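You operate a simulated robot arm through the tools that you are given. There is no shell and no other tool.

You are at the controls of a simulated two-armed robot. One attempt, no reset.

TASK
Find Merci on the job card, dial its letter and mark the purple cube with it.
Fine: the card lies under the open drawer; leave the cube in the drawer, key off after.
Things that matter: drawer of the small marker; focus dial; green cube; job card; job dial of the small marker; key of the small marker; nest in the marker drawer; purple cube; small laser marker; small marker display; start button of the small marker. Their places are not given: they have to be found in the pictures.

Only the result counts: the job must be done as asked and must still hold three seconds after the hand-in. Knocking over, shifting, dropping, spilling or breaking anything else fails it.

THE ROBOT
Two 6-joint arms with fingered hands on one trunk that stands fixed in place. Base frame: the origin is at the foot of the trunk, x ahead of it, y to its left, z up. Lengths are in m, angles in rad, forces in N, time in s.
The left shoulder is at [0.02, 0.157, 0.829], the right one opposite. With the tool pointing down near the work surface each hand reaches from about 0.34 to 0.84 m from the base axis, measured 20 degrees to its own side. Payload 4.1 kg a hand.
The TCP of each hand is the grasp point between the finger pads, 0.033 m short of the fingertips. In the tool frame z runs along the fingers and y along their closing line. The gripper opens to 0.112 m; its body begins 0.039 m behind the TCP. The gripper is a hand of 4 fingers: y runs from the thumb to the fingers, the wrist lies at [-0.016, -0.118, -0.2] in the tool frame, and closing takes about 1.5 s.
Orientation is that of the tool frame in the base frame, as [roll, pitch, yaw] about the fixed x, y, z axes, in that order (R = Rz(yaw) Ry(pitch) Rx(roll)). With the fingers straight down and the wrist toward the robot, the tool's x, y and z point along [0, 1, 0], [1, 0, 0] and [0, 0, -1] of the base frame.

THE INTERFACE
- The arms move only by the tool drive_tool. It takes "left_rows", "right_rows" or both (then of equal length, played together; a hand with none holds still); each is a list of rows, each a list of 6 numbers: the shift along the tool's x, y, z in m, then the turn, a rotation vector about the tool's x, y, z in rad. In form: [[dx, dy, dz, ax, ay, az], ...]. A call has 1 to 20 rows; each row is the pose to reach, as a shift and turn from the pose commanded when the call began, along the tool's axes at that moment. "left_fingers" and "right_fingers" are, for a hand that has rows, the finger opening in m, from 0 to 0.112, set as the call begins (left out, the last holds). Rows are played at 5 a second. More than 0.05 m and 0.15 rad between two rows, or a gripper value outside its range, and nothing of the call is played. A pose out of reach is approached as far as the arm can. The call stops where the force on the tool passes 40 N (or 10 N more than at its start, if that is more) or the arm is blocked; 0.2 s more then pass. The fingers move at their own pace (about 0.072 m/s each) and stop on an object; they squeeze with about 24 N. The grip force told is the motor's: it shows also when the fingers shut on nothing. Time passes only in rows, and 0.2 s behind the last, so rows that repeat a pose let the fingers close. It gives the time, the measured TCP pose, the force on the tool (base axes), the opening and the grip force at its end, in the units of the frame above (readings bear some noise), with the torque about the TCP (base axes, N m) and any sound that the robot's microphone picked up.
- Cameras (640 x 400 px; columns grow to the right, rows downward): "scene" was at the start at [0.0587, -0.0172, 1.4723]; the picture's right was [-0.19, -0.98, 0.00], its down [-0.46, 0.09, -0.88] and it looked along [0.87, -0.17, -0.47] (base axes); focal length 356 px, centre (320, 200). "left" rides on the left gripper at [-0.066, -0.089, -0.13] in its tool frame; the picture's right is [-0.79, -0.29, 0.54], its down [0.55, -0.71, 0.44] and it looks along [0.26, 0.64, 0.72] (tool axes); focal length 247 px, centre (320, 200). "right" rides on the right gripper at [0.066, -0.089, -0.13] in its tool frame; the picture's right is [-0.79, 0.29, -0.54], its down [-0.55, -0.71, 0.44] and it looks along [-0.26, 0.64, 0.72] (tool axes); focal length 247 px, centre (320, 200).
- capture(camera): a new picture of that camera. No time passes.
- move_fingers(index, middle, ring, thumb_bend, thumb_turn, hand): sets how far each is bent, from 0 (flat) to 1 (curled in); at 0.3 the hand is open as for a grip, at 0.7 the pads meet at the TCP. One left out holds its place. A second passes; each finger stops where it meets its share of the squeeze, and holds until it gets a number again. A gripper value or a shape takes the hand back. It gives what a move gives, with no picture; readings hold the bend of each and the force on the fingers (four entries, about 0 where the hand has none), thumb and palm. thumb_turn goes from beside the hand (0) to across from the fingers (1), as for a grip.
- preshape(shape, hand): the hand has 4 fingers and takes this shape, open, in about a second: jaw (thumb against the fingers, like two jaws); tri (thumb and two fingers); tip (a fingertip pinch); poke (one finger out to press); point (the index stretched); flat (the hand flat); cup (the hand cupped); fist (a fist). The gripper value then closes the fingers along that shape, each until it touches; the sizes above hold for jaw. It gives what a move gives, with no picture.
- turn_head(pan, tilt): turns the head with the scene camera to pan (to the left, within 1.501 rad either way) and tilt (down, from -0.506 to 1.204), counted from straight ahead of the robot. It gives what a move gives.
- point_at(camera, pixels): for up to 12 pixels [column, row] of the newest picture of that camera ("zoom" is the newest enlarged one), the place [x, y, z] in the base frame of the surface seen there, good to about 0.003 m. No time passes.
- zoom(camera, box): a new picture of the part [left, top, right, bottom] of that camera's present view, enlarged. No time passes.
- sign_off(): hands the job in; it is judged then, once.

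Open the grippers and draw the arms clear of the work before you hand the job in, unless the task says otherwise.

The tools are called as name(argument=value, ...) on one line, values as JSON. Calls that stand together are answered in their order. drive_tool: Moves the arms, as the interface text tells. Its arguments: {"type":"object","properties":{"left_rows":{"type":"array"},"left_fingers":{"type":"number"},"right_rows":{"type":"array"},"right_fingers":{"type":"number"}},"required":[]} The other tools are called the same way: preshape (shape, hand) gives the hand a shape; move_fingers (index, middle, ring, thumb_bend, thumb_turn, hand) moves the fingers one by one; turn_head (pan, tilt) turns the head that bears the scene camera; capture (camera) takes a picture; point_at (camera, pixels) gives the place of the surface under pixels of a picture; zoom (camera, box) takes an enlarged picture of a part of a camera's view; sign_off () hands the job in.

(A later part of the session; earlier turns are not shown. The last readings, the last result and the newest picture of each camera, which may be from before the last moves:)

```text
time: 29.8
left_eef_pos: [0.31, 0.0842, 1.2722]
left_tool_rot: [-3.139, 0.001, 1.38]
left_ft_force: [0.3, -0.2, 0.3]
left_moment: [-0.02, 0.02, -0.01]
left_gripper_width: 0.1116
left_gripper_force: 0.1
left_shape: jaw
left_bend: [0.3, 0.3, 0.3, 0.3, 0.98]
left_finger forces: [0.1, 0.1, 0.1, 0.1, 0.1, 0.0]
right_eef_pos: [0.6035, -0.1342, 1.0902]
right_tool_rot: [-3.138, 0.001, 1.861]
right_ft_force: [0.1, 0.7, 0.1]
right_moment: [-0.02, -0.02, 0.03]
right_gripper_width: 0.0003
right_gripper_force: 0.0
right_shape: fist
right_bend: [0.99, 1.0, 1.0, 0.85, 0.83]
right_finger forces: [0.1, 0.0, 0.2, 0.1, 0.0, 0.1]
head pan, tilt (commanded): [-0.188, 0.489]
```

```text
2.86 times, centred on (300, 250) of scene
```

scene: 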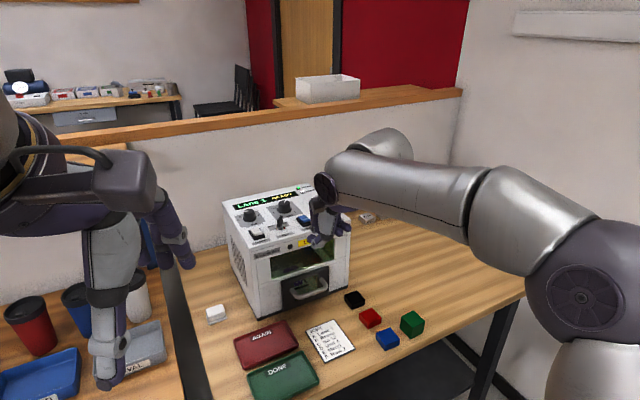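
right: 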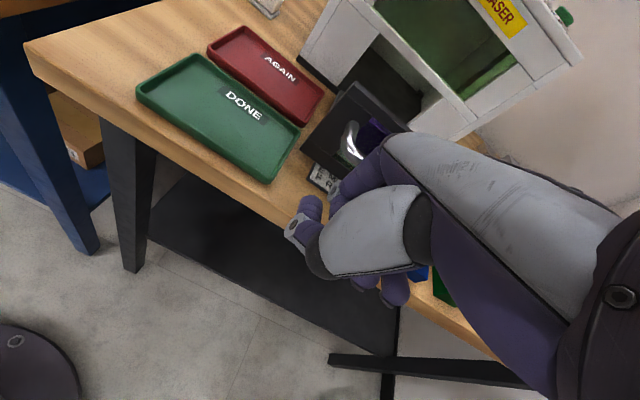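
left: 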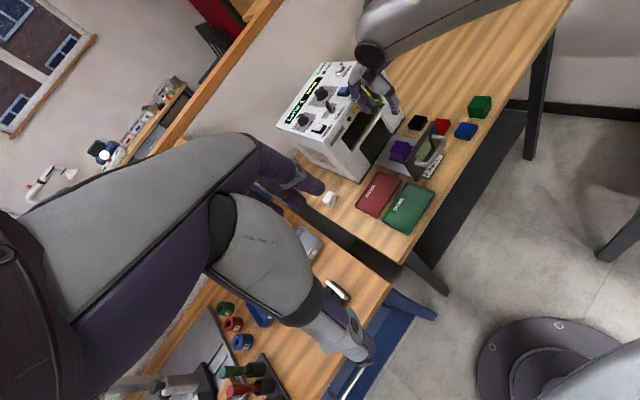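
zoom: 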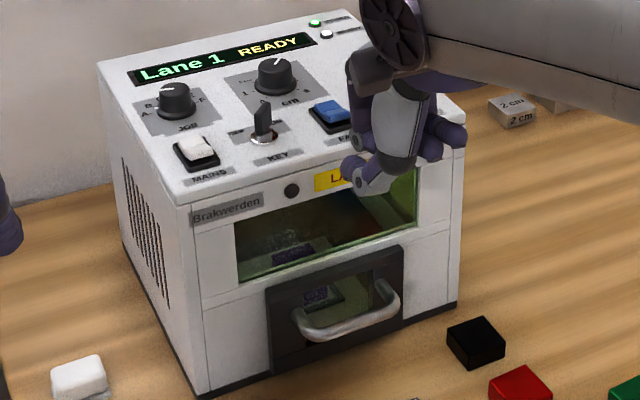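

Drawer closed, cube visible behind the window, display READY. Now the job dial: I shape the right hand back to jaw, then tilt it forward for reach before bringing it over the dial at about (0.83, 0.01).

preshape(hand="right", shape="jaw")

drive_tool(right_rows=[[0, -0.02, -0.02, 0, 0, 0], [0, -0.02, -0.04, -0.1, 0, 0], [0, -0.02, -0.06, -0.2, 0, 0], [0, -0.02, -0.06, -0.32, 0, 0], [0, -0.02, -0.06, -0.45, 0, 0]], right_fingers=0.06)

capture(camera="scene")

capture(camera="left")

```text
time: 30.7
left_eef_pos: [0.3092, 0.0831, 1.2713]
left_tool_rot: [3.14, 0.001, 1.382]
left_ft_force: [1.0, 0.4, -0.1]
left_moment: [-0.02, -0.02, -0.04]
left_gripper_width: 0.1115
left_gripper_force: 0.1
left_shape: jaw
left_bend: [0.3, 0.3, 0.3, 0.3, 0.98]
left_finger forces: [0.1, 0.1, 0.1, 0.0, 0.1, 0.1]
right_eef_pos: [0.6039, -0.1334, 1.0899]
right_tool_rot: [-3.138, -0.001, 1.861]
right_ft_force: [-0.3, 0.2, 0.5]
right_moment: [0.0, 0.0, -0.02]
right_gripper_width: 0.1113
right_gripper_force: 0.1
right_shape: jaw
right_bend: [0.3, 0.3, 0.3, 0.3, 0.97]
right_finger forces: [0.0, 0.1, 0.1, 0.1, 0.0, 0.0]
head pan, tilt (commanded): [-0.188, 0.489]
```

```text
time: 31.9
left_eef_pos: [0.3091, 0.0842, 1.2708]
left_tool_rot: [3.141, 0.002, 1.381]
left_ft_force: [0.0, 0.2, -0.8]
left_moment: [0.01, 0.0, -0.01]
left_gripper_width: 0.1117
left_gripper_force: 0.0
left_shape: jaw
left_bend: [0.3, 0.3, 0.3, 0.3, 0.98]
left_finger forces: [0.1, 0.0, 0.0, 0.0, 0.0, 0.0]
right_eef_pos: [0.5881, -0.1411, 1.1553]
right_tool_rot: [2.723, 0.003, 1.849]
right_ft_force: [-0.1, 0.0, 1.1]
right_moment: [0.0, 0.0, -0.03]
right_gripper_width: 0.0603
right_gripper_force: 0.0
right_shape: jaw
right_bend: [0.76, 0.43, 0.39, 0.68, 1.0]
right_finger forces: [0.1, 0.0, 0.0, 0.0, 0.1, 0.0]
right hand out of reach, approached as far as the arm can: row 5
head pan, tilt (commanded): [-0.188, 0.489]
```

```text
taken
```

scene: 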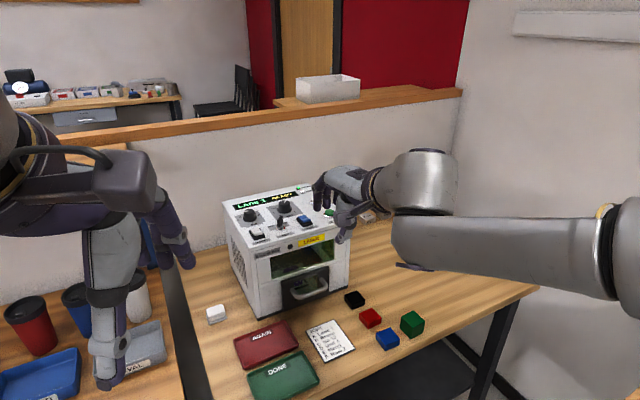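

```text
taken
```

left: 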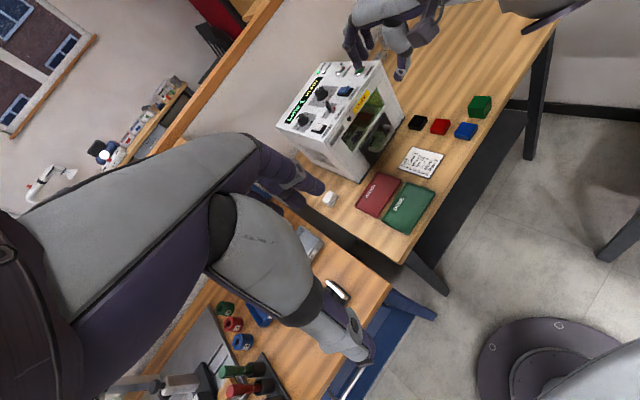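

The hand is tilted 0.42 rad forward. I move it over the job dial, staying about 9 cm above the panel, and turn it for the start of a clockwise stroke.

drive_tool(right_rows=[[0.01, 0.03, 0.0168, 0, 0.0163, -0.0365], [0.02, 0.0601, 0.0337, 0, 0.0326, -0.0731], [0.03, 0.0901, 0.0505, 0, 0.0488, -0.1096], [0.04, 0.1202, 0.0674, 0, 0.0651, -0.1462], [0.0499, 0.1502, 0.0842, 0, 0.0814, -0.1827], [0.0599, 0.1802, 0.101, 0, 0.0977, -0.2192], [0.0699, 0.2103, 0.1179, 0, 0.1139, -0.2558], [0.0799, 0.2403, 0.1347, 0, 0.1302, -0.2923], [0.0799, 0.2403, 0.1347, 0, 0.1302, -0.2923]])

capture(camera="scene")

capture(camera="right")

zoom(camera="left", box=[260, 30, 420, 150])

```text
time: 33.9
left_eef_pos: [0.3098, 0.0834, 1.2713]
left_tool_rot: [3.141, 0.0, 1.38]
left_ft_force: [0.0, -0.3, -1.3]
left_moment: [0.0, 0.02, 0.0]
left_gripper_width: 0.1118
left_gripper_force: 0.1
left_shape: jaw
left_bend: [0.3, 0.3, 0.3, 0.3, 0.98]
left_finger forces: [0.0, 0.0, 0.0, 0.0, 0.1, 0.0]
right_eef_pos: [0.7628, 0.0165, 1.1223]
right_tool_rot: [2.695, 0.007, 2.181]
right_ft_force: [1.3, -0.5, 0.2]
right_moment: [0.02, 0.02, 0.02]
right_gripper_width: 0.0602
right_gripper_force: 0.0
right_shape: jaw
right_bend: [0.76, 0.43, 0.4, 0.68, 1.0]
right_finger forces: [0.0, 0.0, 0.0, 0.0, 0.0, 0.0]
right hand out of reach, approached as far as the arm can: row 6, 7, 8, 9
head pan, tilt (commanded): [-0.188, 0.489]
```

```text
taken
```

scene: 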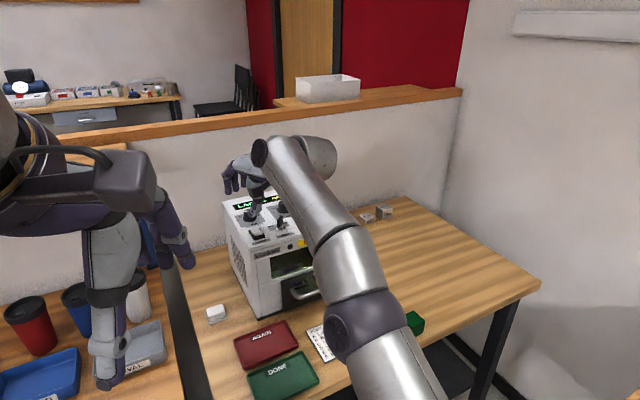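

```text
taken
```

right: 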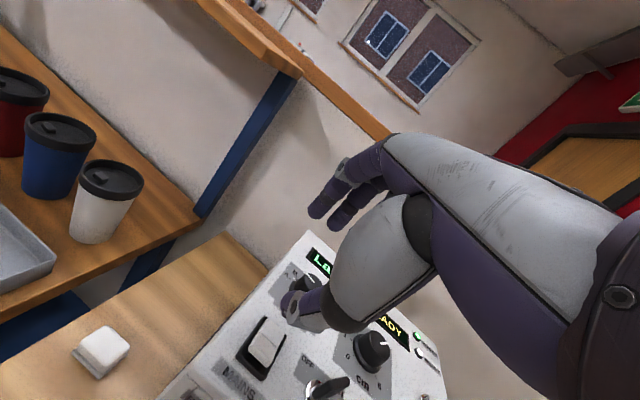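

```text
3.33 times, centred on (340, 90) of left
```

zoom: 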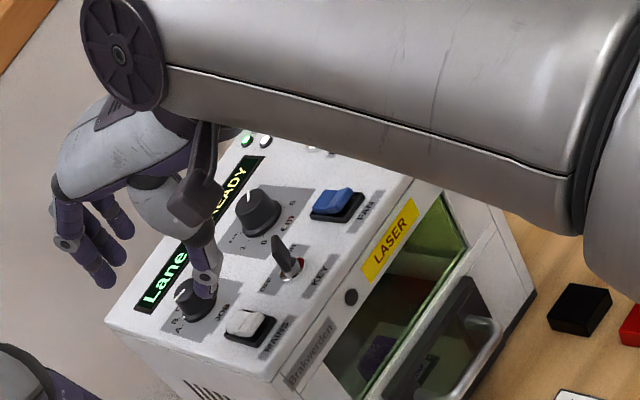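

The arm's reach ends at x≈0.76 in this pose, and with thumb low and fingers high the grip on a flat dial would be poor. I back off a little and test whether the hand can roll so that the closing line becomes horizontal (thumb right, fingers left).

drive_tool(right_rows=[[0, -0.02, -0.03, 0, 0, -0.1], [0, -0.04, -0.05, 0, 0, -0.22], [0, -0.06, -0.06, 0, 0, -0.35], [0, -0.06, -0.06, 0, 0, -0.48], [0, -0.06, -0.06, 0, 0, -0.61], [0, -0.06, -0.06, 0, 0, -0.74], [0, -0.06, -0.06, 0, 0, -0.87], [0, -0.06, -0.06, 0, 0, -1.0], [0, -0.06, -0.06, 0, 0, -1.13], [0, -0.06, -0.06, 0, 0, -1.26], [0, -0.06, -0.06, 0, 0, -1.39], [0, -0.06, -0.06, 0, 0, -1.5]])

capture(camera="scene")

capture(camera="left")

```text
time: 36.5
left_eef_pos: [0.3082, 0.0836, 1.2706]
left_tool_rot: [-3.141, 0.0, 1.382]
left_ft_force: [-2.1, -1.1, 0.6]
left_moment: [0.05, -0.09, 0.02]
left_gripper_width: 0.1117
left_gripper_force: 0.1
left_shape: jaw
left_bend: [0.3, 0.3, 0.3, 0.3, 0.98]
left_finger forces: [0.1, 0.1, 0.0, 0.0, 0.1, 0.0]
right_eef_pos: [0.593, -0.0652, 1.1079]
right_tool_rot: [3.119, 0.451, -2.604]
right_ft_force: [-0.5, -1.4, 1.7]
right_moment: [0.02, -0.05, -0.04]
right_gripper_width: 0.0602
right_gripper_force: 0.1
right_shape: jaw
right_bend: [0.76, 0.43, 0.39, 0.68, 1.0]
right_finger forces: [0.1, 0.1, 0.1, 0.1, 0.0, 0.1]
right hand out of reach, approached as far as the arm can: row 5, 6, 7, 8, 9, 10, 11, 12
head pan, tilt (commanded): [-0.188, 0.489]
```

```text
taken
```

scene: 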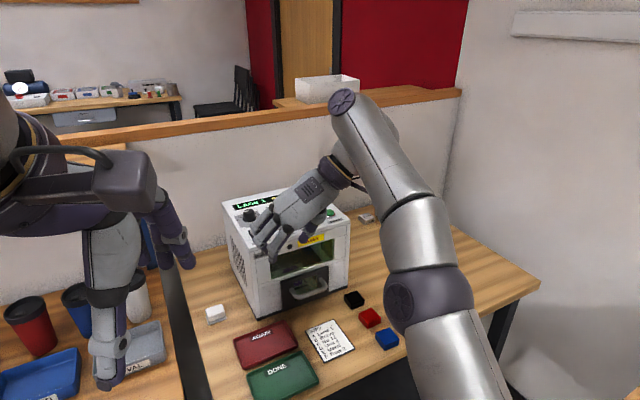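

```text
taken
```

left: 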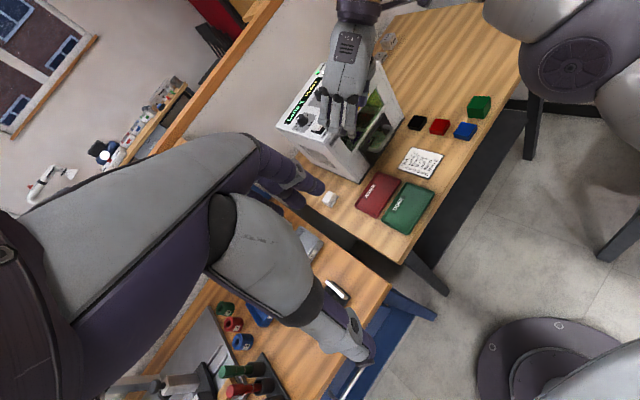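

The roll is possible; only the reach limited the place. With the hand tilted about 1 rad forward the dial comes into reach, so I set index and thumb half open (other fingers open) and go to a pre-pose in front of the dial, above the panel.

move_fingers(hand="right", index=0.45, middle=0.3, ring=0.3, thumb_bend=0.45, thumb_turn=1.0)

drive_tool(right_rows=[[-0.0222, -0.001, 0.0141, 0.0638, -0.0901, 0.0669], [-0.0445, -0.0021, 0.0281, 0.1276, -0.1801, 0.1338], [-0.0667, -0.0031, 0.0422, 0.1914, -0.2702, 0.2007], [-0.0889, -0.0042, 0.0563, 0.2552, -0.3603, 0.2675], [-0.1112, -0.0052, 0.0703, 0.319, -0.4504, 0.3344], [-0.1334, -0.0063, 0.0844, 0.3828, -0.5404, 0.4013], [-0.1334, -0.0063, 0.0844, 0.3828, -0.5404, 0.4013]])

capture(camera="scene")

zoom(camera="left", box=[260, 30, 420, 150])

capture(camera="right")

```text
time: 37.5
left_eef_pos: [0.3102, 0.0833, 1.271]
left_tool_rot: [-3.141, 0.0, 1.38]
left_ft_force: [-0.5, 0.6, 0.3]
left_moment: [0.01, 0.01, -0.04]
left_gripper_width: 0.1117
left_gripper_force: 0.2
left_shape: jaw
left_bend: [0.3, 0.3, 0.3, 0.3, 0.98]
left_finger forces: [0.1, 0.1, 0.0, 0.0, 0.1, 0.1]
right_eef_pos: [0.5946, -0.0632, 1.1069]
right_tool_rot: [3.117, 0.447, -2.606]
right_ft_force: [0.8, 1.0, -0.6]
right_moment: [-0.03, 0.0, -0.01]
right_gripper_width: 0.0708
right_gripper_force: 0.0
right_shape: fingers
right_bend: [0.45, 0.3, 0.3, 0.45, 0.99]
right_finger forces: [0.1, 0.0, 0.1, 0.1, 0.0, 0.0]
head pan, tilt (commanded): [-0.188, 0.489]
```

```text
time: 39.1
left_eef_pos: [0.3097, 0.0841, 1.2703]
left_tool_rot: [-3.141, 0.0, 1.381]
left_ft_force: [0.6, -0.1, -0.4]
left_moment: [0.03, -0.02, 0.05]
left_gripper_width: 0.1119
left_gripper_force: 0.0
left_shape: jaw
left_bend: [0.3, 0.3, 0.3, 0.3, 0.98]
left_finger forces: [0.1, 0.1, 0.0, 0.1, 0.1, 0.0]
right_eef_pos: [0.735, 0.0144, 1.0868]
right_tool_rot: [3.141, 0.996, 3.141]
right_ft_force: [-0.2, 0.9, -0.7]
right_moment: [0.0, -0.01, -0.01]
right_gripper_width: 0.0712
right_gripper_force: 0.0
right_shape: fingers
right_bend: [0.45, 0.3, 0.3, 0.45, 0.99]
right_finger forces: [0.0, 0.1, 0.1, 0.1, 0.1, 0.1]
head pan, tilt (commanded): [-0.188, 0.489]
```

```text
taken
```

scene: 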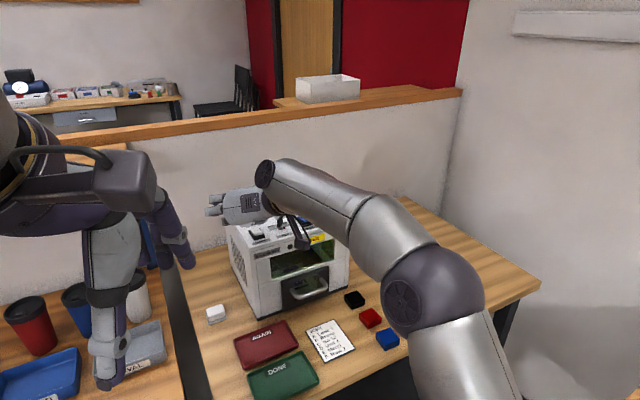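

```text
3.33 times, centred on (340, 90) of left
```

zoom: 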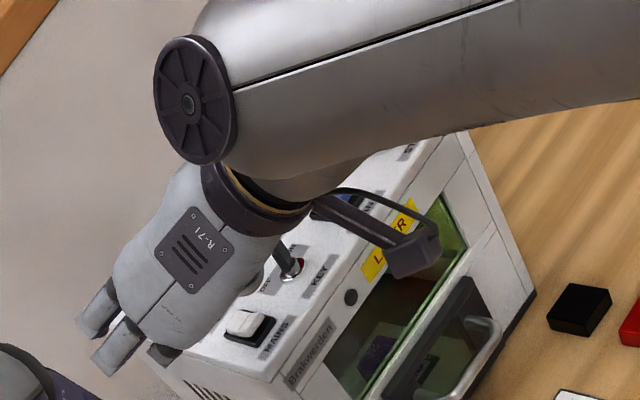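

```text
taken
```

right: 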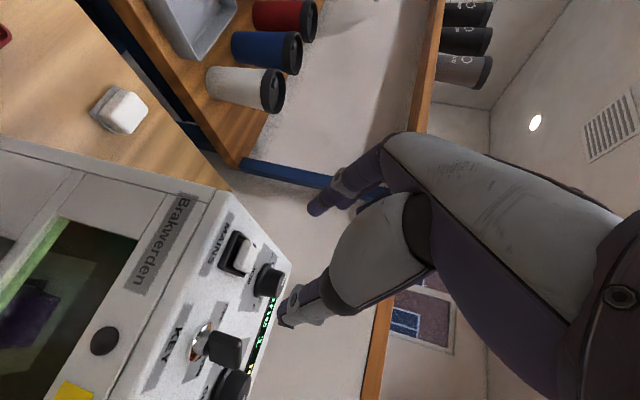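

Pose reached (TCP 0.735, 0.014, 1.087), and the right camera sees the job dial at (266,281), between thumb and index. I zoom there to locate the dial relative to the hand.

zoom(camera="right", box=[200, 190, 360, 350])

point_at(camera="right", pixels=[[268, 283], [262, 275], [275, 270], [278, 285], [285, 312], [310, 207], [240, 252], [290, 300], [320, 205], [222, 347]])

```text
2.50 times, centred on (280, 270) of right
```

zoom: 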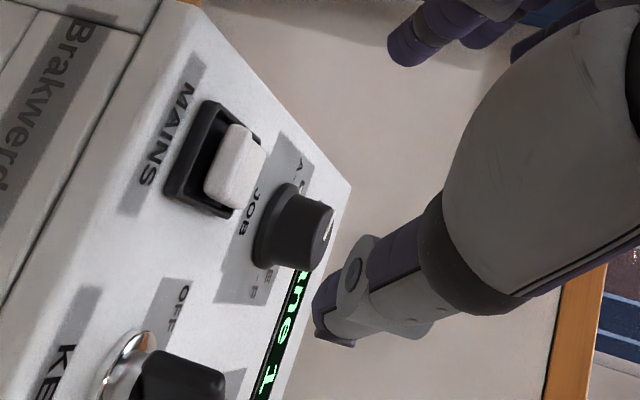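

```text
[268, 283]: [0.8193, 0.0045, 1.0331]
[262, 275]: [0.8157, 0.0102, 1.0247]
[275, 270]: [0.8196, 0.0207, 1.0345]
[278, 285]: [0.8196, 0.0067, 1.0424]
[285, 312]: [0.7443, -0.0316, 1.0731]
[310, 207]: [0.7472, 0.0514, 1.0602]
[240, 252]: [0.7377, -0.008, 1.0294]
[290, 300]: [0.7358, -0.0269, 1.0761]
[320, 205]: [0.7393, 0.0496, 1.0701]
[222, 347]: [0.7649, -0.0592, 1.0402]
```

The dial's near face is at x≈0.819, centre about (0.832, 0.012). I move forward so that thumb and index straddle it, still about 2 cm high.

drive_tool(right_rows=[[-0.0081, -0.0008, 0.018, 0, 0, 0], [-0.0162, -0.0015, 0.0361, 0, 0, 0], [-0.0242, -0.0023, 0.0541, 0, 0, 0], [-0.0323, -0.003, 0.0721, 0, 0, 0], [-0.0323, -0.003, 0.0721, 0, 0, 0]])

zoom(camera="right", box=[220, 170, 380, 350])

zoom(camera="scene", box=[200, 160, 340, 260])

```text
time: 40.3
left_eef_pos: [0.3101, 0.0835, 1.2711]
left_tool_rot: [-3.141, 0.001, 1.379]
left_ft_force: [-0.2, 0.3, 0.3]
left_moment: [0.03, -0.01, 0.01]
left_gripper_width: 0.1116
left_gripper_force: 0.1
left_shape: jaw
left_bend: [0.3, 0.3, 0.3, 0.3, 0.98]
left_finger forces: [0.0, 0.0, 0.0, 0.1, 0.1, 0.1]
right_eef_pos: [0.7935, 0.0078, 1.0716]
right_tool_rot: [-3.139, 0.993, -3.14]
right_ft_force: [0.4, 0.3, -0.6]
right_moment: [0.01, -0.02, -0.01]
right_gripper_width: 0.0713
right_gripper_force: 0.0
right_shape: fingers
right_bend: [0.45, 0.3, 0.3, 0.45, 0.99]
right_finger forces: [0.0, 0.0, 0.0, 0.0, 0.0, 0.0]
right hand out of reach, approached as far as the arm can: row 3, 4, 5
head pan, tilt (commanded): [-0.188, 0.489]
```

```text
2.22 times, centred on (300, 260) of right
```

zoom: 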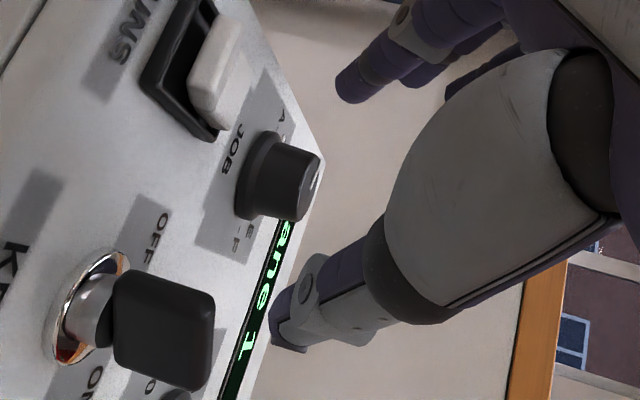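

```text
4.00 times, centred on (270, 210) of scene
```

zoom: 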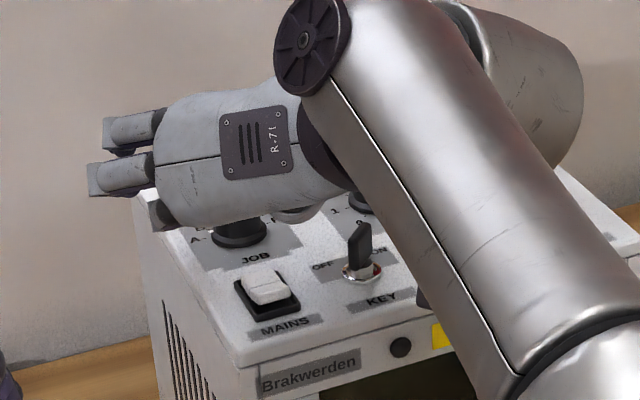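

The arm's reach stops 2 cm short in this tilt. I tilt a bit more (1.1 rad) and come lower, which brings the fingertips to the dial.

drive_tool(right_rows=[[0.0004, 0.0009, 0.0077, -0.014, -0.036, -0.009], [0.0007, 0.0018, 0.0155, -0.028, -0.071, -0.018], [0.0011, 0.0027, 0.0232, -0.0419, -0.107, -0.0273], [0.0011, 0.0027, 0.0232, -0.0419, -0.107, -0.0273]])

zoom(camera="right", box=[220, 170, 380, 350])

zoom(camera="scene", box=[200, 170, 300, 250])

```text
time: 41.3
left_eef_pos: [0.3107, 0.0832, 1.2701]
left_tool_rot: [3.142, -0.002, 1.38]
left_ft_force: [-0.1, 0.1, 0.1]
left_moment: [-0.01, 0.02, 0.0]
left_gripper_width: 0.1119
left_gripper_force: 0.1
left_shape: jaw
left_bend: [0.3, 0.3, 0.3, 0.3, 0.98]
left_finger forces: [0.0, 0.1, 0.0, 0.0, 0.0, 0.1]
right_eef_pos: [0.8107, 0.0096, 1.0559]
right_tool_rot: [-3.132, 1.101, -3.083]
right_ft_force: [-0.3, -0.6, -0.7]
right_moment: [0.04, 0.01, 0.02]
right_gripper_width: 0.0712
right_gripper_force: 0.0
right_shape: fingers
right_bend: [0.45, 0.3, 0.3, 0.45, 0.99]
right_finger forces: [0.0, 0.0, 0.1, 0.1, 0.0, 0.1]
right hand out of reach, approached as far as the arm can: row 3
head pan, tilt (commanded): [-0.188, 0.489]
```

```text
2.22 times, centred on (300, 260) of right
```

zoom: 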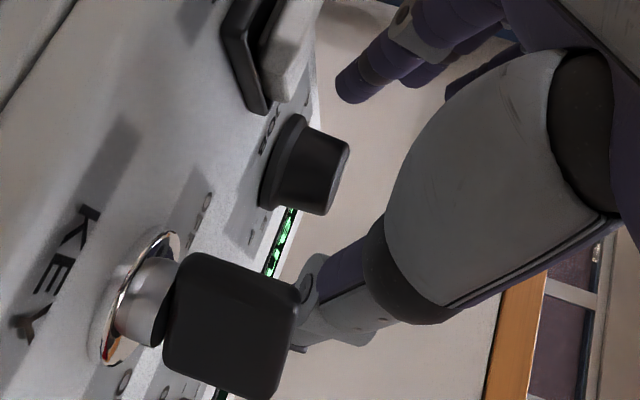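

```text
5.00 times, centred on (250, 210) of scene
```

zoom: 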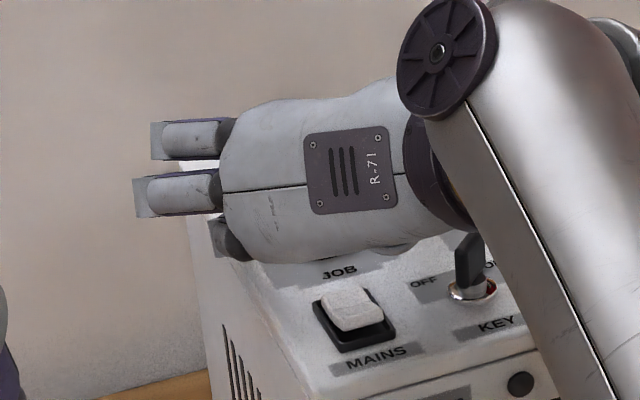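

The dial is right at the fingertips' level but slightly too far and low. I turn the heading a bit to the right (gaining reach), tilt to 1.15 rad and lower 7 mm.

drive_tool(right_rows=[[0.0018, 0.0009, 0.0015, 0.032, -0.016, 0.0163], [0.0037, 0.0019, 0.0029, 0.064, -0.033, 0.0326], [0.0055, 0.0028, 0.0044, 0.0963, -0.049, 0.0489], [0.0055, 0.0028, 0.0044, 0.0963, -0.049, 0.0489]])

zoom(camera="right", box=[220, 170, 380, 350])

zoom(camera="scene", box=[200, 170, 300, 250])

```text
time: 42.3
left_eef_pos: [0.3116, 0.0842, 1.2708]
left_tool_rot: [-3.141, -0.002, 1.382]
left_ft_force: [1.9, 1.5, -0.4]
left_moment: [-0.03, 0.09, -0.04]
left_gripper_width: 0.1118
left_gripper_force: 0.1
left_shape: jaw
left_bend: [0.3, 0.3, 0.3, 0.3, 0.98]
left_finger forces: [0.0, 0.0, 0.0, 0.1, 0.0, 0.0]
right_eef_pos: [0.813, 0.014, 1.0487]
right_tool_rot: [-3.139, 1.15, 3.083]
right_ft_force: [1.3, 0.9, -1.2]
right_moment: [0.01, 0.01, -0.06]
right_gripper_width: 0.0713
right_gripper_force: 0.1
right_shape: fingers
right_bend: [0.45, 0.3, 0.3, 0.45, 0.99]
right_finger forces: [0.0, 0.0, 0.0, 0.0, 0.1, 0.0]
right hand out of reach, approached as far as the arm can: row 2, 3
head pan, tilt (commanded): [-0.188, 0.489]
```

```text
2.22 times, centred on (300, 260) of right
```

zoom: 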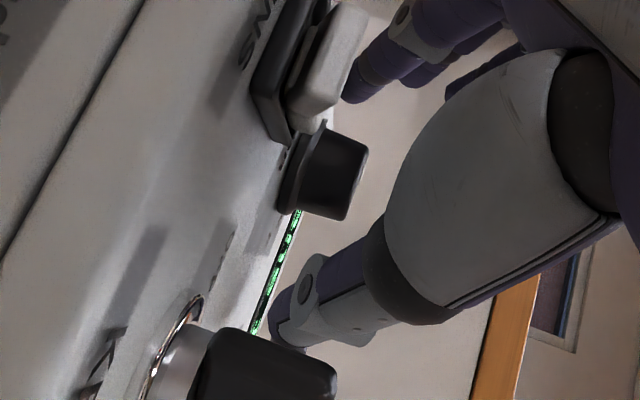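

```text
5.00 times, centred on (250, 210) of scene
```

zoom: 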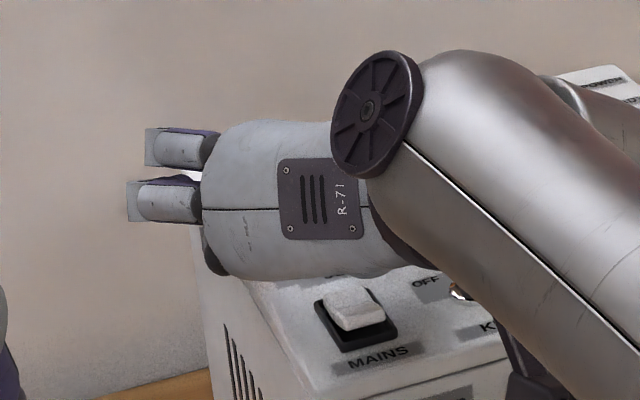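

The dial (image (304,247)) now lies between index and thumb near their tips, with no contact force yet. I close index and thumb on it.

move_fingers(hand="right", index=0.8, thumb_bend=0.8)

zoom(camera="right", box=[220, 170, 380, 350])

```text
time: 43.3
left_eef_pos: [0.3108, 0.0829, 1.2712]
left_tool_rot: [-3.141, -0.002, 1.38]
left_ft_force: [-0.3, 0.0, 0.2]
left_moment: [-0.02, 0.01, -0.02]
left_gripper_width: 0.1117
left_gripper_force: 0.1
left_shape: jaw
left_bend: [0.3, 0.3, 0.3, 0.3, 0.98]
left_finger forces: [0.0, 0.1, 0.0, 0.1, 0.0, 0.0]
right_eef_pos: [0.8143, 0.0107, 1.0506]
right_tool_rot: [-3.14, 1.152, 3.081]
right_ft_force: [10.2, -13.8, 3.8]
right_moment: [-0.03, -0.19, -0.16]
right_gripper_width: 0.0213
right_gripper_force: 14.8
right_shape: fingers
right_bend: [0.6, 0.3, 0.3, 0.68, 1.0]
right_finger forces: [9.2, 0.0, 0.0, 0.0, 20.7, 0.1]
head pan, tilt (commanded): [-0.188, 0.489]
```

```text
2.22 times, centred on (300, 260) of right
```

zoom: 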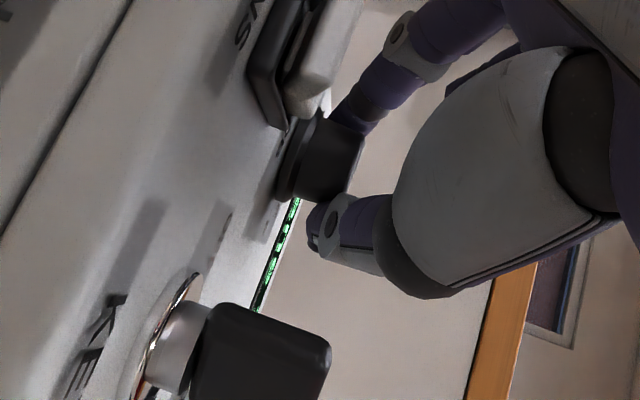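

Index (9 N) and thumb (21 N) hold the dial. I turn the hand clockwise about the dial's vertical axis by 0.7 rad.

drive_tool(right_rows=[[0, 0.0018, 0.0001, 0.0914, 0, 0.0407], [-0.0001, 0.0036, 0.0003, 0.1827, 0, 0.0813], [-0.0003, 0.0053, 0.0007, 0.2741, 0, 0.122], [-0.0006, 0.007, 0.0013, 0.3654, 0, 0.1627], [-0.0009, 0.0086, 0.002, 0.4568, 0, 0.2034], [-0.0013, 0.0102, 0.0029, 0.5481, 0, 0.244], [-0.0017, 0.0116, 0.0039, 0.6395, 0, 0.2847]])

zoom(camera="right", box=[220, 170, 380, 350])

zoom(camera="scene", box=[200, 170, 320, 250])

zoom(camera="left", box=[260, 30, 420, 150])

```text
time: 44.3
left_eef_pos: [0.3098, 0.0823, 1.2708]
left_tool_rot: [-3.141, 0.0, 1.381]
left_ft_force: [-0.8, -0.6, -0.2]
left_moment: [0.06, -0.03, -0.02]
left_gripper_width: 0.1116
left_gripper_force: 0.0
left_shape: jaw
left_bend: [0.3, 0.3, 0.3, 0.3, 0.98]
left_finger forces: [0.0, 0.0, 0.1, 0.0, 0.0, 0.0]
right_eef_pos: [0.8219, -0.0354, 1.0493]
right_tool_rot: [-3.1, 1.055, 2.736]
right_ft_force: [-7.7, -10.2, 6.5]
right_moment: [0.14, 0.03, 0.25]
right_gripper_width: 0.0
right_gripper_force: 7.1
right_shape: fingers
right_bend: [0.67, 0.3, 0.3, 0.78, 1.0]
right_finger forces: [13.6, 0.0, 0.0, 0.1, 0.1, 0.0]
right hand out of reach, approached as far as the arm can: row 2, 3
head pan, tilt (commanded): [-0.188, 0.489]
stopped in row 4 (right hand): the force on the tool passed its limit at 52 N (the readings are from after the stop); the commanded pose is now the measured one
```

```text
2.22 times, centred on (300, 260) of right
```

zoom: 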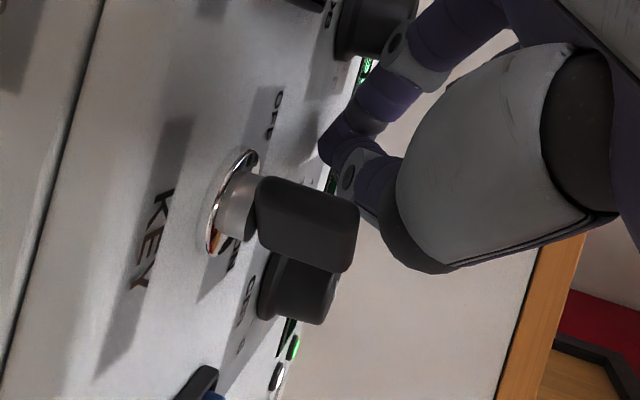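

```text
5.00 times, centred on (260, 210) of scene
```

zoom: 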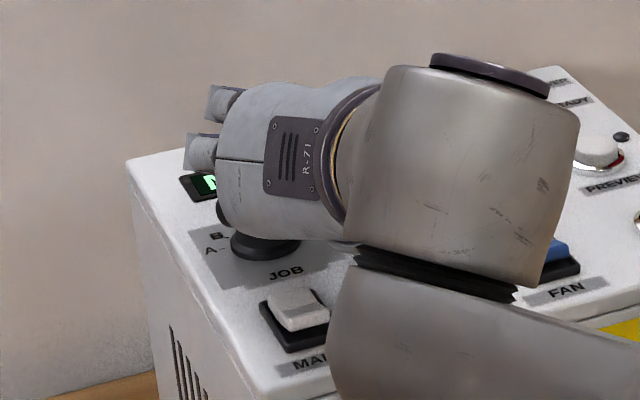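

```text
3.33 times, centred on (340, 90) of left
```

zoom: 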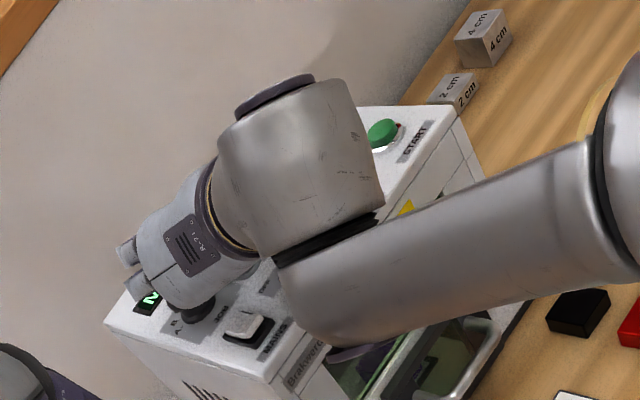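

The pose went out of reach mid-turn and the hand slid off the dial sideways; it stopped by force. The display's last character is now "2". Before moving I look closely at what the hand touches.

zoom(camera="right", box=[260, 160, 360, 260])

zoom(camera="left", box=[285, 80, 365, 140])

point_at(camera="zoom", pixels=[[200, 230], [170, 215], [240, 240], [120, 210]])

```text
4.00 times, centred on (310, 210) of right
```

zoom: 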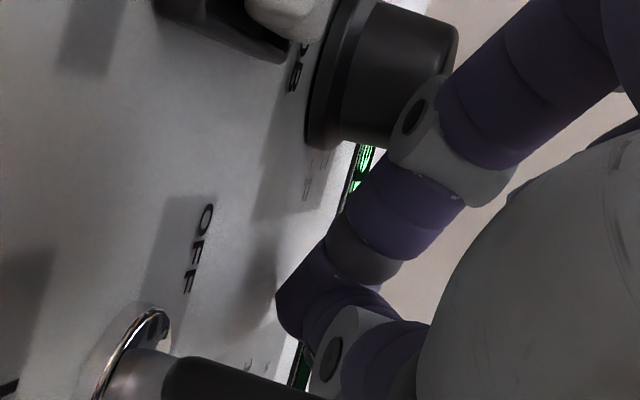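

```text
6.67 times, centred on (325, 110) of left
```

zoom: 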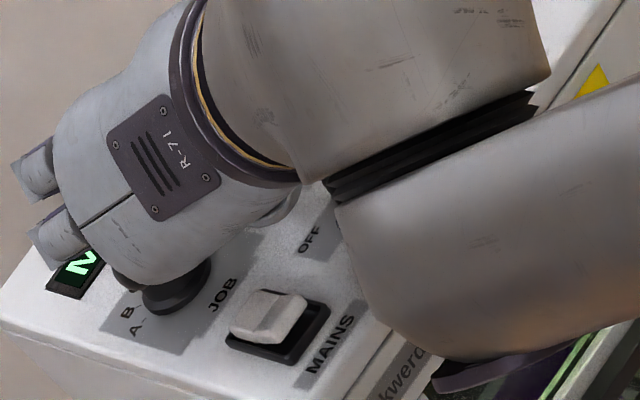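

```text
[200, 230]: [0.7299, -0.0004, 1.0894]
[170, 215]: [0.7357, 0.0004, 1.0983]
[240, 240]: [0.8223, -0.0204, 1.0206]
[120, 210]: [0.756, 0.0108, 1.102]
```

The display starts with "N" (No 12 = C), so the dial already moved from A to C. The hand now lies right of the dial above the key, so I first raise it straight up.

drive_tool(right_rows=[[-0.0087, 0, -0.0049, 0, 0, 0], [-0.0174, 0, -0.0099, 0, 0, 0], [-0.0261, 0, -0.0148, 0, 0, 0], [-0.0348, 0, -0.0197, 0, 0, 0], [-0.0435, 0, -0.0247, 0, 0, 0]])

zoom(camera="right", box=[200, 160, 360, 340])

zoom(camera="left", box=[270, 50, 390, 140])

```text
time: 45.5
left_eef_pos: [0.3097, 0.0843, 1.2706]
left_tool_rot: [-3.141, -0.001, 1.38]
left_ft_force: [0.9, -0.4, -1.0]
left_moment: [0.02, 0.0, 0.01]
left_gripper_width: 0.1116
left_gripper_force: 0.0
left_shape: jaw
left_bend: [0.3, 0.3, 0.3, 0.3, 0.98]
left_finger forces: [0.0, 0.0, 0.1, 0.1, 0.0, 0.0]
right_eef_pos: [0.8236, -0.0305, 1.0969]
right_tool_rot: [-3.096, 1.051, 2.744]
right_ft_force: [-0.8, 0.4, -0.5]
right_moment: [0.01, 0.03, 0.01]
right_gripper_width: 0.0
right_gripper_force: 0.1
right_shape: fingers
right_bend: [0.65, 0.3, 0.3, 0.79, 1.0]
right_finger forces: [0.0, 0.1, 0.1, 0.0, 0.0, 0.0]
head pan, tilt (commanded): [-0.188, 0.489]
```

```text
2.22 times, centred on (280, 250) of right
```

zoom: 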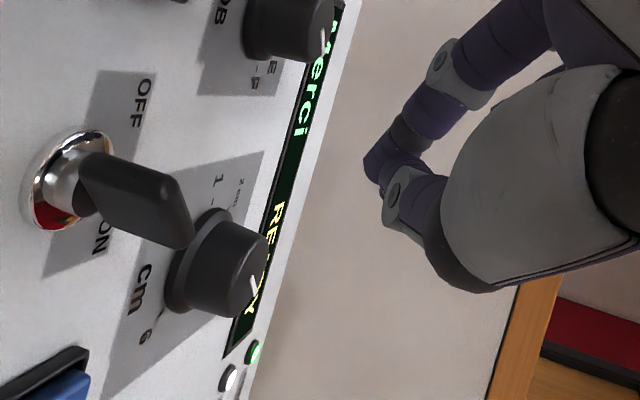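

```text
4.44 times, centred on (330, 95) of left
```

zoom: 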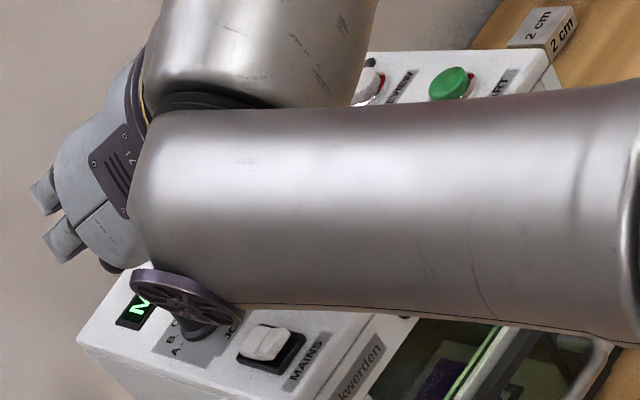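

Lucky: the display now reads "Merci … READY", so the job dial stands at E. I withdraw the hand back and up, away from the panel, before checking all settings.

drive_tool(right_rows=[[-0.013, 0, -0.0075, 0, 0, 0], [-0.0109, -0.02, -0.031, 0, 0, 0], [-0.0088, -0.04, -0.056, 0, 0, 0], [-0.0067, -0.06, -0.081, 0, 0, 0], [-0.0046, -0.08, -0.106, 0, 0, 0], [-0.0025, -0.1, -0.13, 0, 0, 0]])

capture(camera="scene")

capture(camera="left")

capture(camera="right")

```text
time: 46.9
left_eef_pos: [0.3102, 0.0837, 1.2711]
left_tool_rot: [-3.141, -0.001, 1.381]
left_ft_force: [0.7, 1.3, -0.2]
left_moment: [-0.02, 0.06, -0.03]
left_gripper_width: 0.1118
left_gripper_force: 0.0
left_shape: jaw
left_bend: [0.3, 0.3, 0.3, 0.3, 0.98]
left_finger forces: [0.0, 0.0, 0.0, 0.0, 0.0, 0.0]
right_eef_pos: [0.6799, -0.0729, 1.1653]
right_tool_rot: [-3.097, 1.051, 2.743]
right_ft_force: [0.0, -0.4, -1.3]
right_moment: [-0.05, 0.03, -0.02]
right_gripper_width: 0.0
right_gripper_force: 0.0
right_shape: fingers
right_bend: [0.65, 0.3, 0.3, 0.79, 1.0]
right_finger forces: [0.0, 0.0, 0.0, 0.0, 0.0, 0.0]
right hand out of reach, approached as far as the arm can: row 1
head pan, tilt (commanded): [-0.188, 0.489]
```

```text
taken
```

scene: 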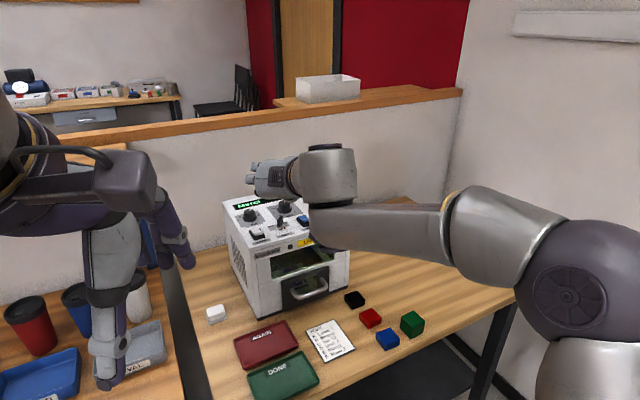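

```text
taken
```

left: 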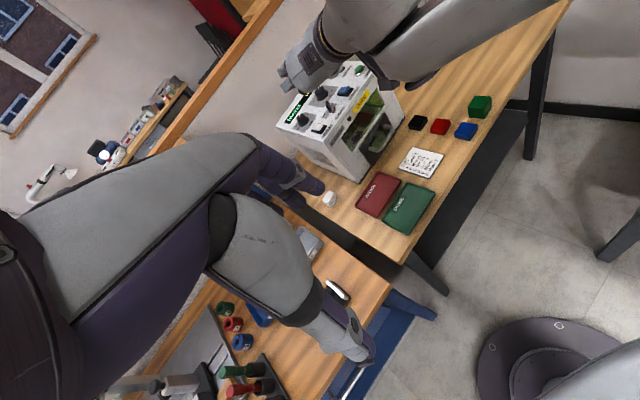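

```text
taken
```

right: 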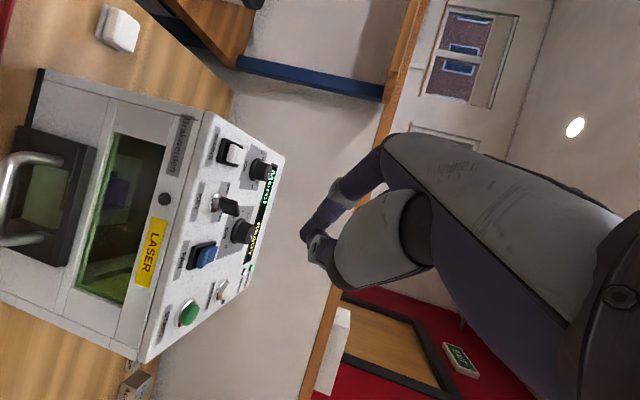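

I check dial, key, focus and display close up, from scene and left cameras.

zoom(camera="scene", box=[228, 190, 324, 250])

zoom(camera="left", box=[280, 70, 380, 145])

zoom(camera="right", box=[160, 120, 300, 340])

```text
6.67 times, centred on (276, 220) of scene
```

zoom: 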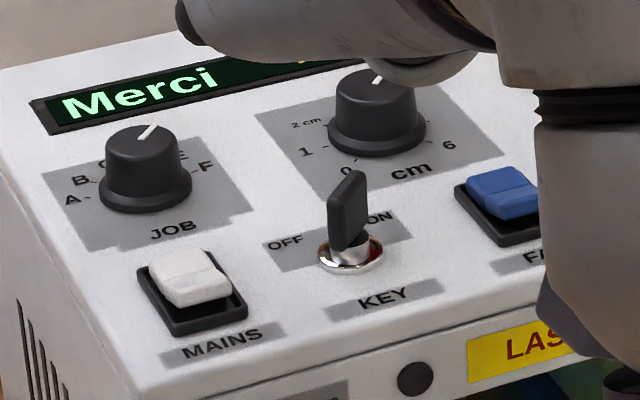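

```text
5.33 times, centred on (330, 108) of left
```

zoom: 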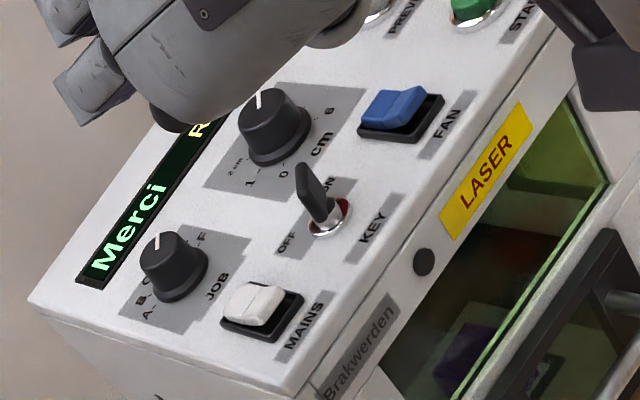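

```text
1.82 times, centred on (230, 230) of right
```

zoom: 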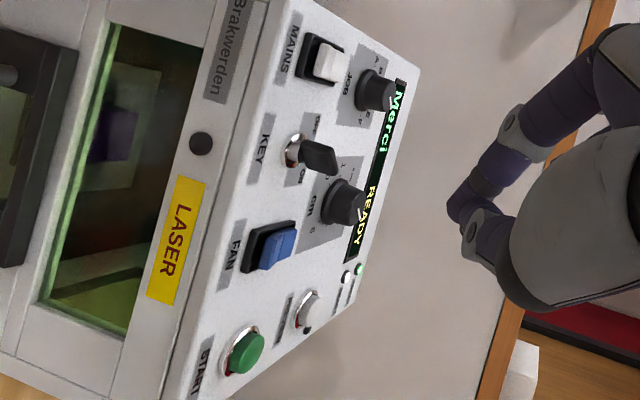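

Display reads Merci / READY, the job pointer stands at E and the key at ON. Next I turn the right hand back to the finger-down posture near the start button side, still high above the panel.

drive_tool(right_rows=[[-0.0053, -0.0098, 0.0047, 0.0243, 0.071, 0.1184], [-0.0107, -0.0196, 0.0095, 0.0486, 0.1421, 0.2368], [-0.016, -0.0294, 0.0142, 0.0729, 0.2131, 0.3553], [-0.0214, -0.0392, 0.019, 0.0972, 0.2842, 0.4737], [-0.0267, -0.049, 0.0237, 0.1215, 0.3552, 0.5921], [-0.032, -0.0588, 0.0285, 0.1458, 0.4263, 0.7105], [-0.0374, -0.0686, 0.0332, 0.1701, 0.4973, 0.829], [-0.0427, -0.0784, 0.0379, 0.1944, 0.5684, 0.9474], [-0.0481, -0.0882, 0.0427, 0.2187, 0.6394, 1.0658], [-0.0534, -0.098, 0.0474, 0.243, 0.7105, 1.1842]])

capture(camera="scene")

capture(camera="left")

capture(camera="right")

```text
time: 49.1
left_eef_pos: [0.3109, 0.0833, 1.2708]
left_tool_rot: [3.141, 0.0, 1.38]
left_ft_force: [-0.2, -0.2, -0.4]
left_moment: [0.0, 0.01, 0.01]
left_gripper_width: 0.112
left_gripper_force: 0.1
left_shape: jaw
left_bend: [0.3, 0.3, 0.3, 0.3, 0.98]
left_finger forces: [0.0, 0.1, 0.0, 0.0, 0.0, 0.1]
right_eef_pos: [0.7007, -0.1884, 1.1894]
right_tool_rot: [2.741, -0.001, 1.569]
right_ft_force: [0.5, 0.7, -0.3]
right_moment: [0.0, -0.02, 0.01]
right_gripper_width: 0.0
right_gripper_force: 0.1
right_shape: fingers
right_bend: [0.65, 0.3, 0.3, 0.79, 1.0]
right_finger forces: [0.0, 0.0, 0.0, 0.0, 0.0, 0.0]
head pan, tilt (commanded): [-0.188, 0.489]
```

```text
taken
```

scene: 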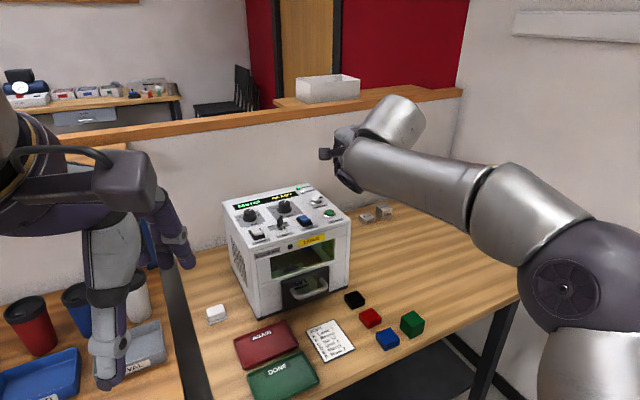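

```text
taken
```

left: 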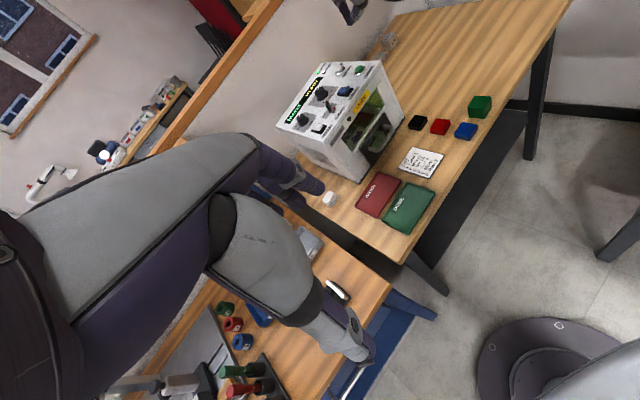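

```text
taken
```

right: 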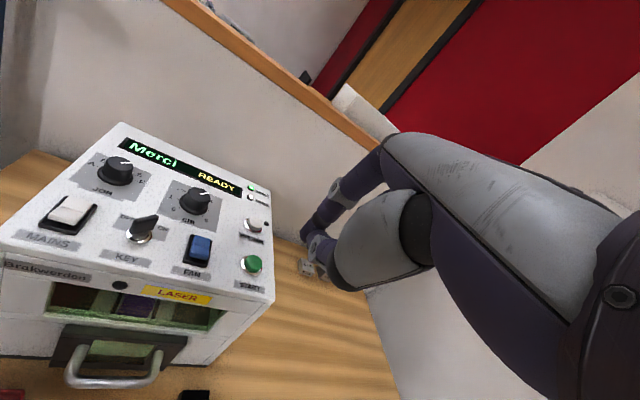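

The panel is now clear in all views. I zoom in to read the focus dial and job dial carefully.

zoom(camera="scene", box=[264, 194, 304, 219])

zoom(camera="right", box=[70, 130, 280, 280])

zoom(camera="right", box=[165, 170, 229, 234])

zoom(camera="scene", box=[234, 200, 274, 225])

```text
16.00 times, centred on (284, 206) of scene
```

zoom: 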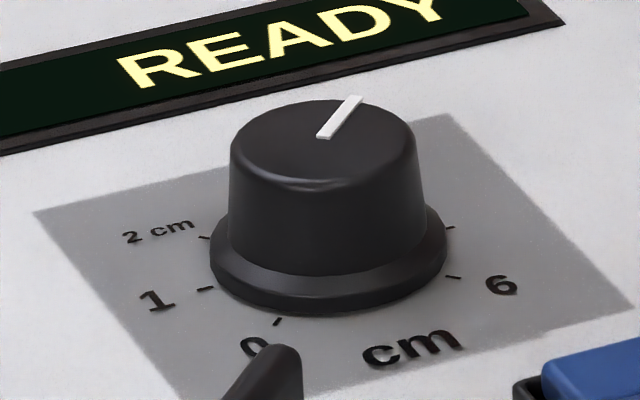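

```text
2.67 times, centred on (175, 205) of right
```

zoom: 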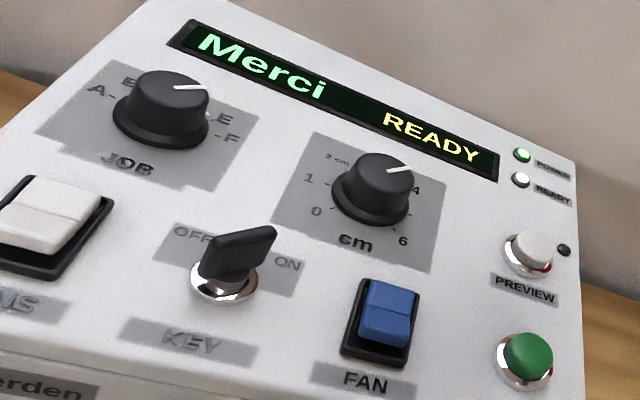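

```text
6.25 times, centred on (197, 202) of right
```

zoom: 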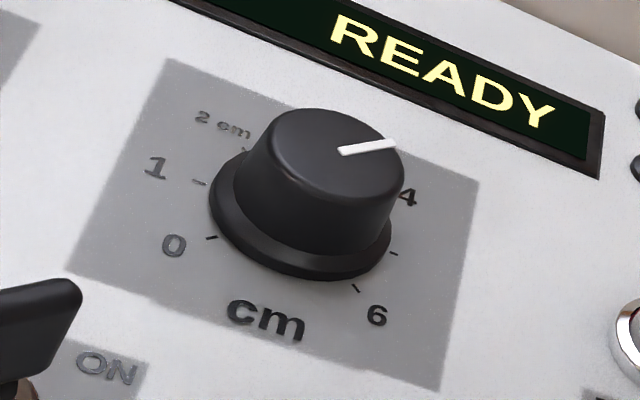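

```text
16.00 times, centred on (254, 212) of scene
```

zoom: 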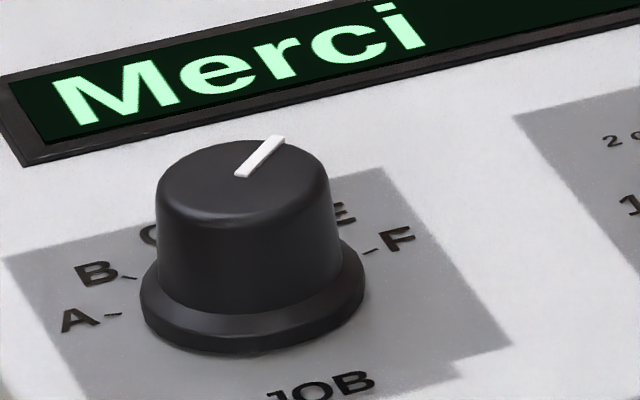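

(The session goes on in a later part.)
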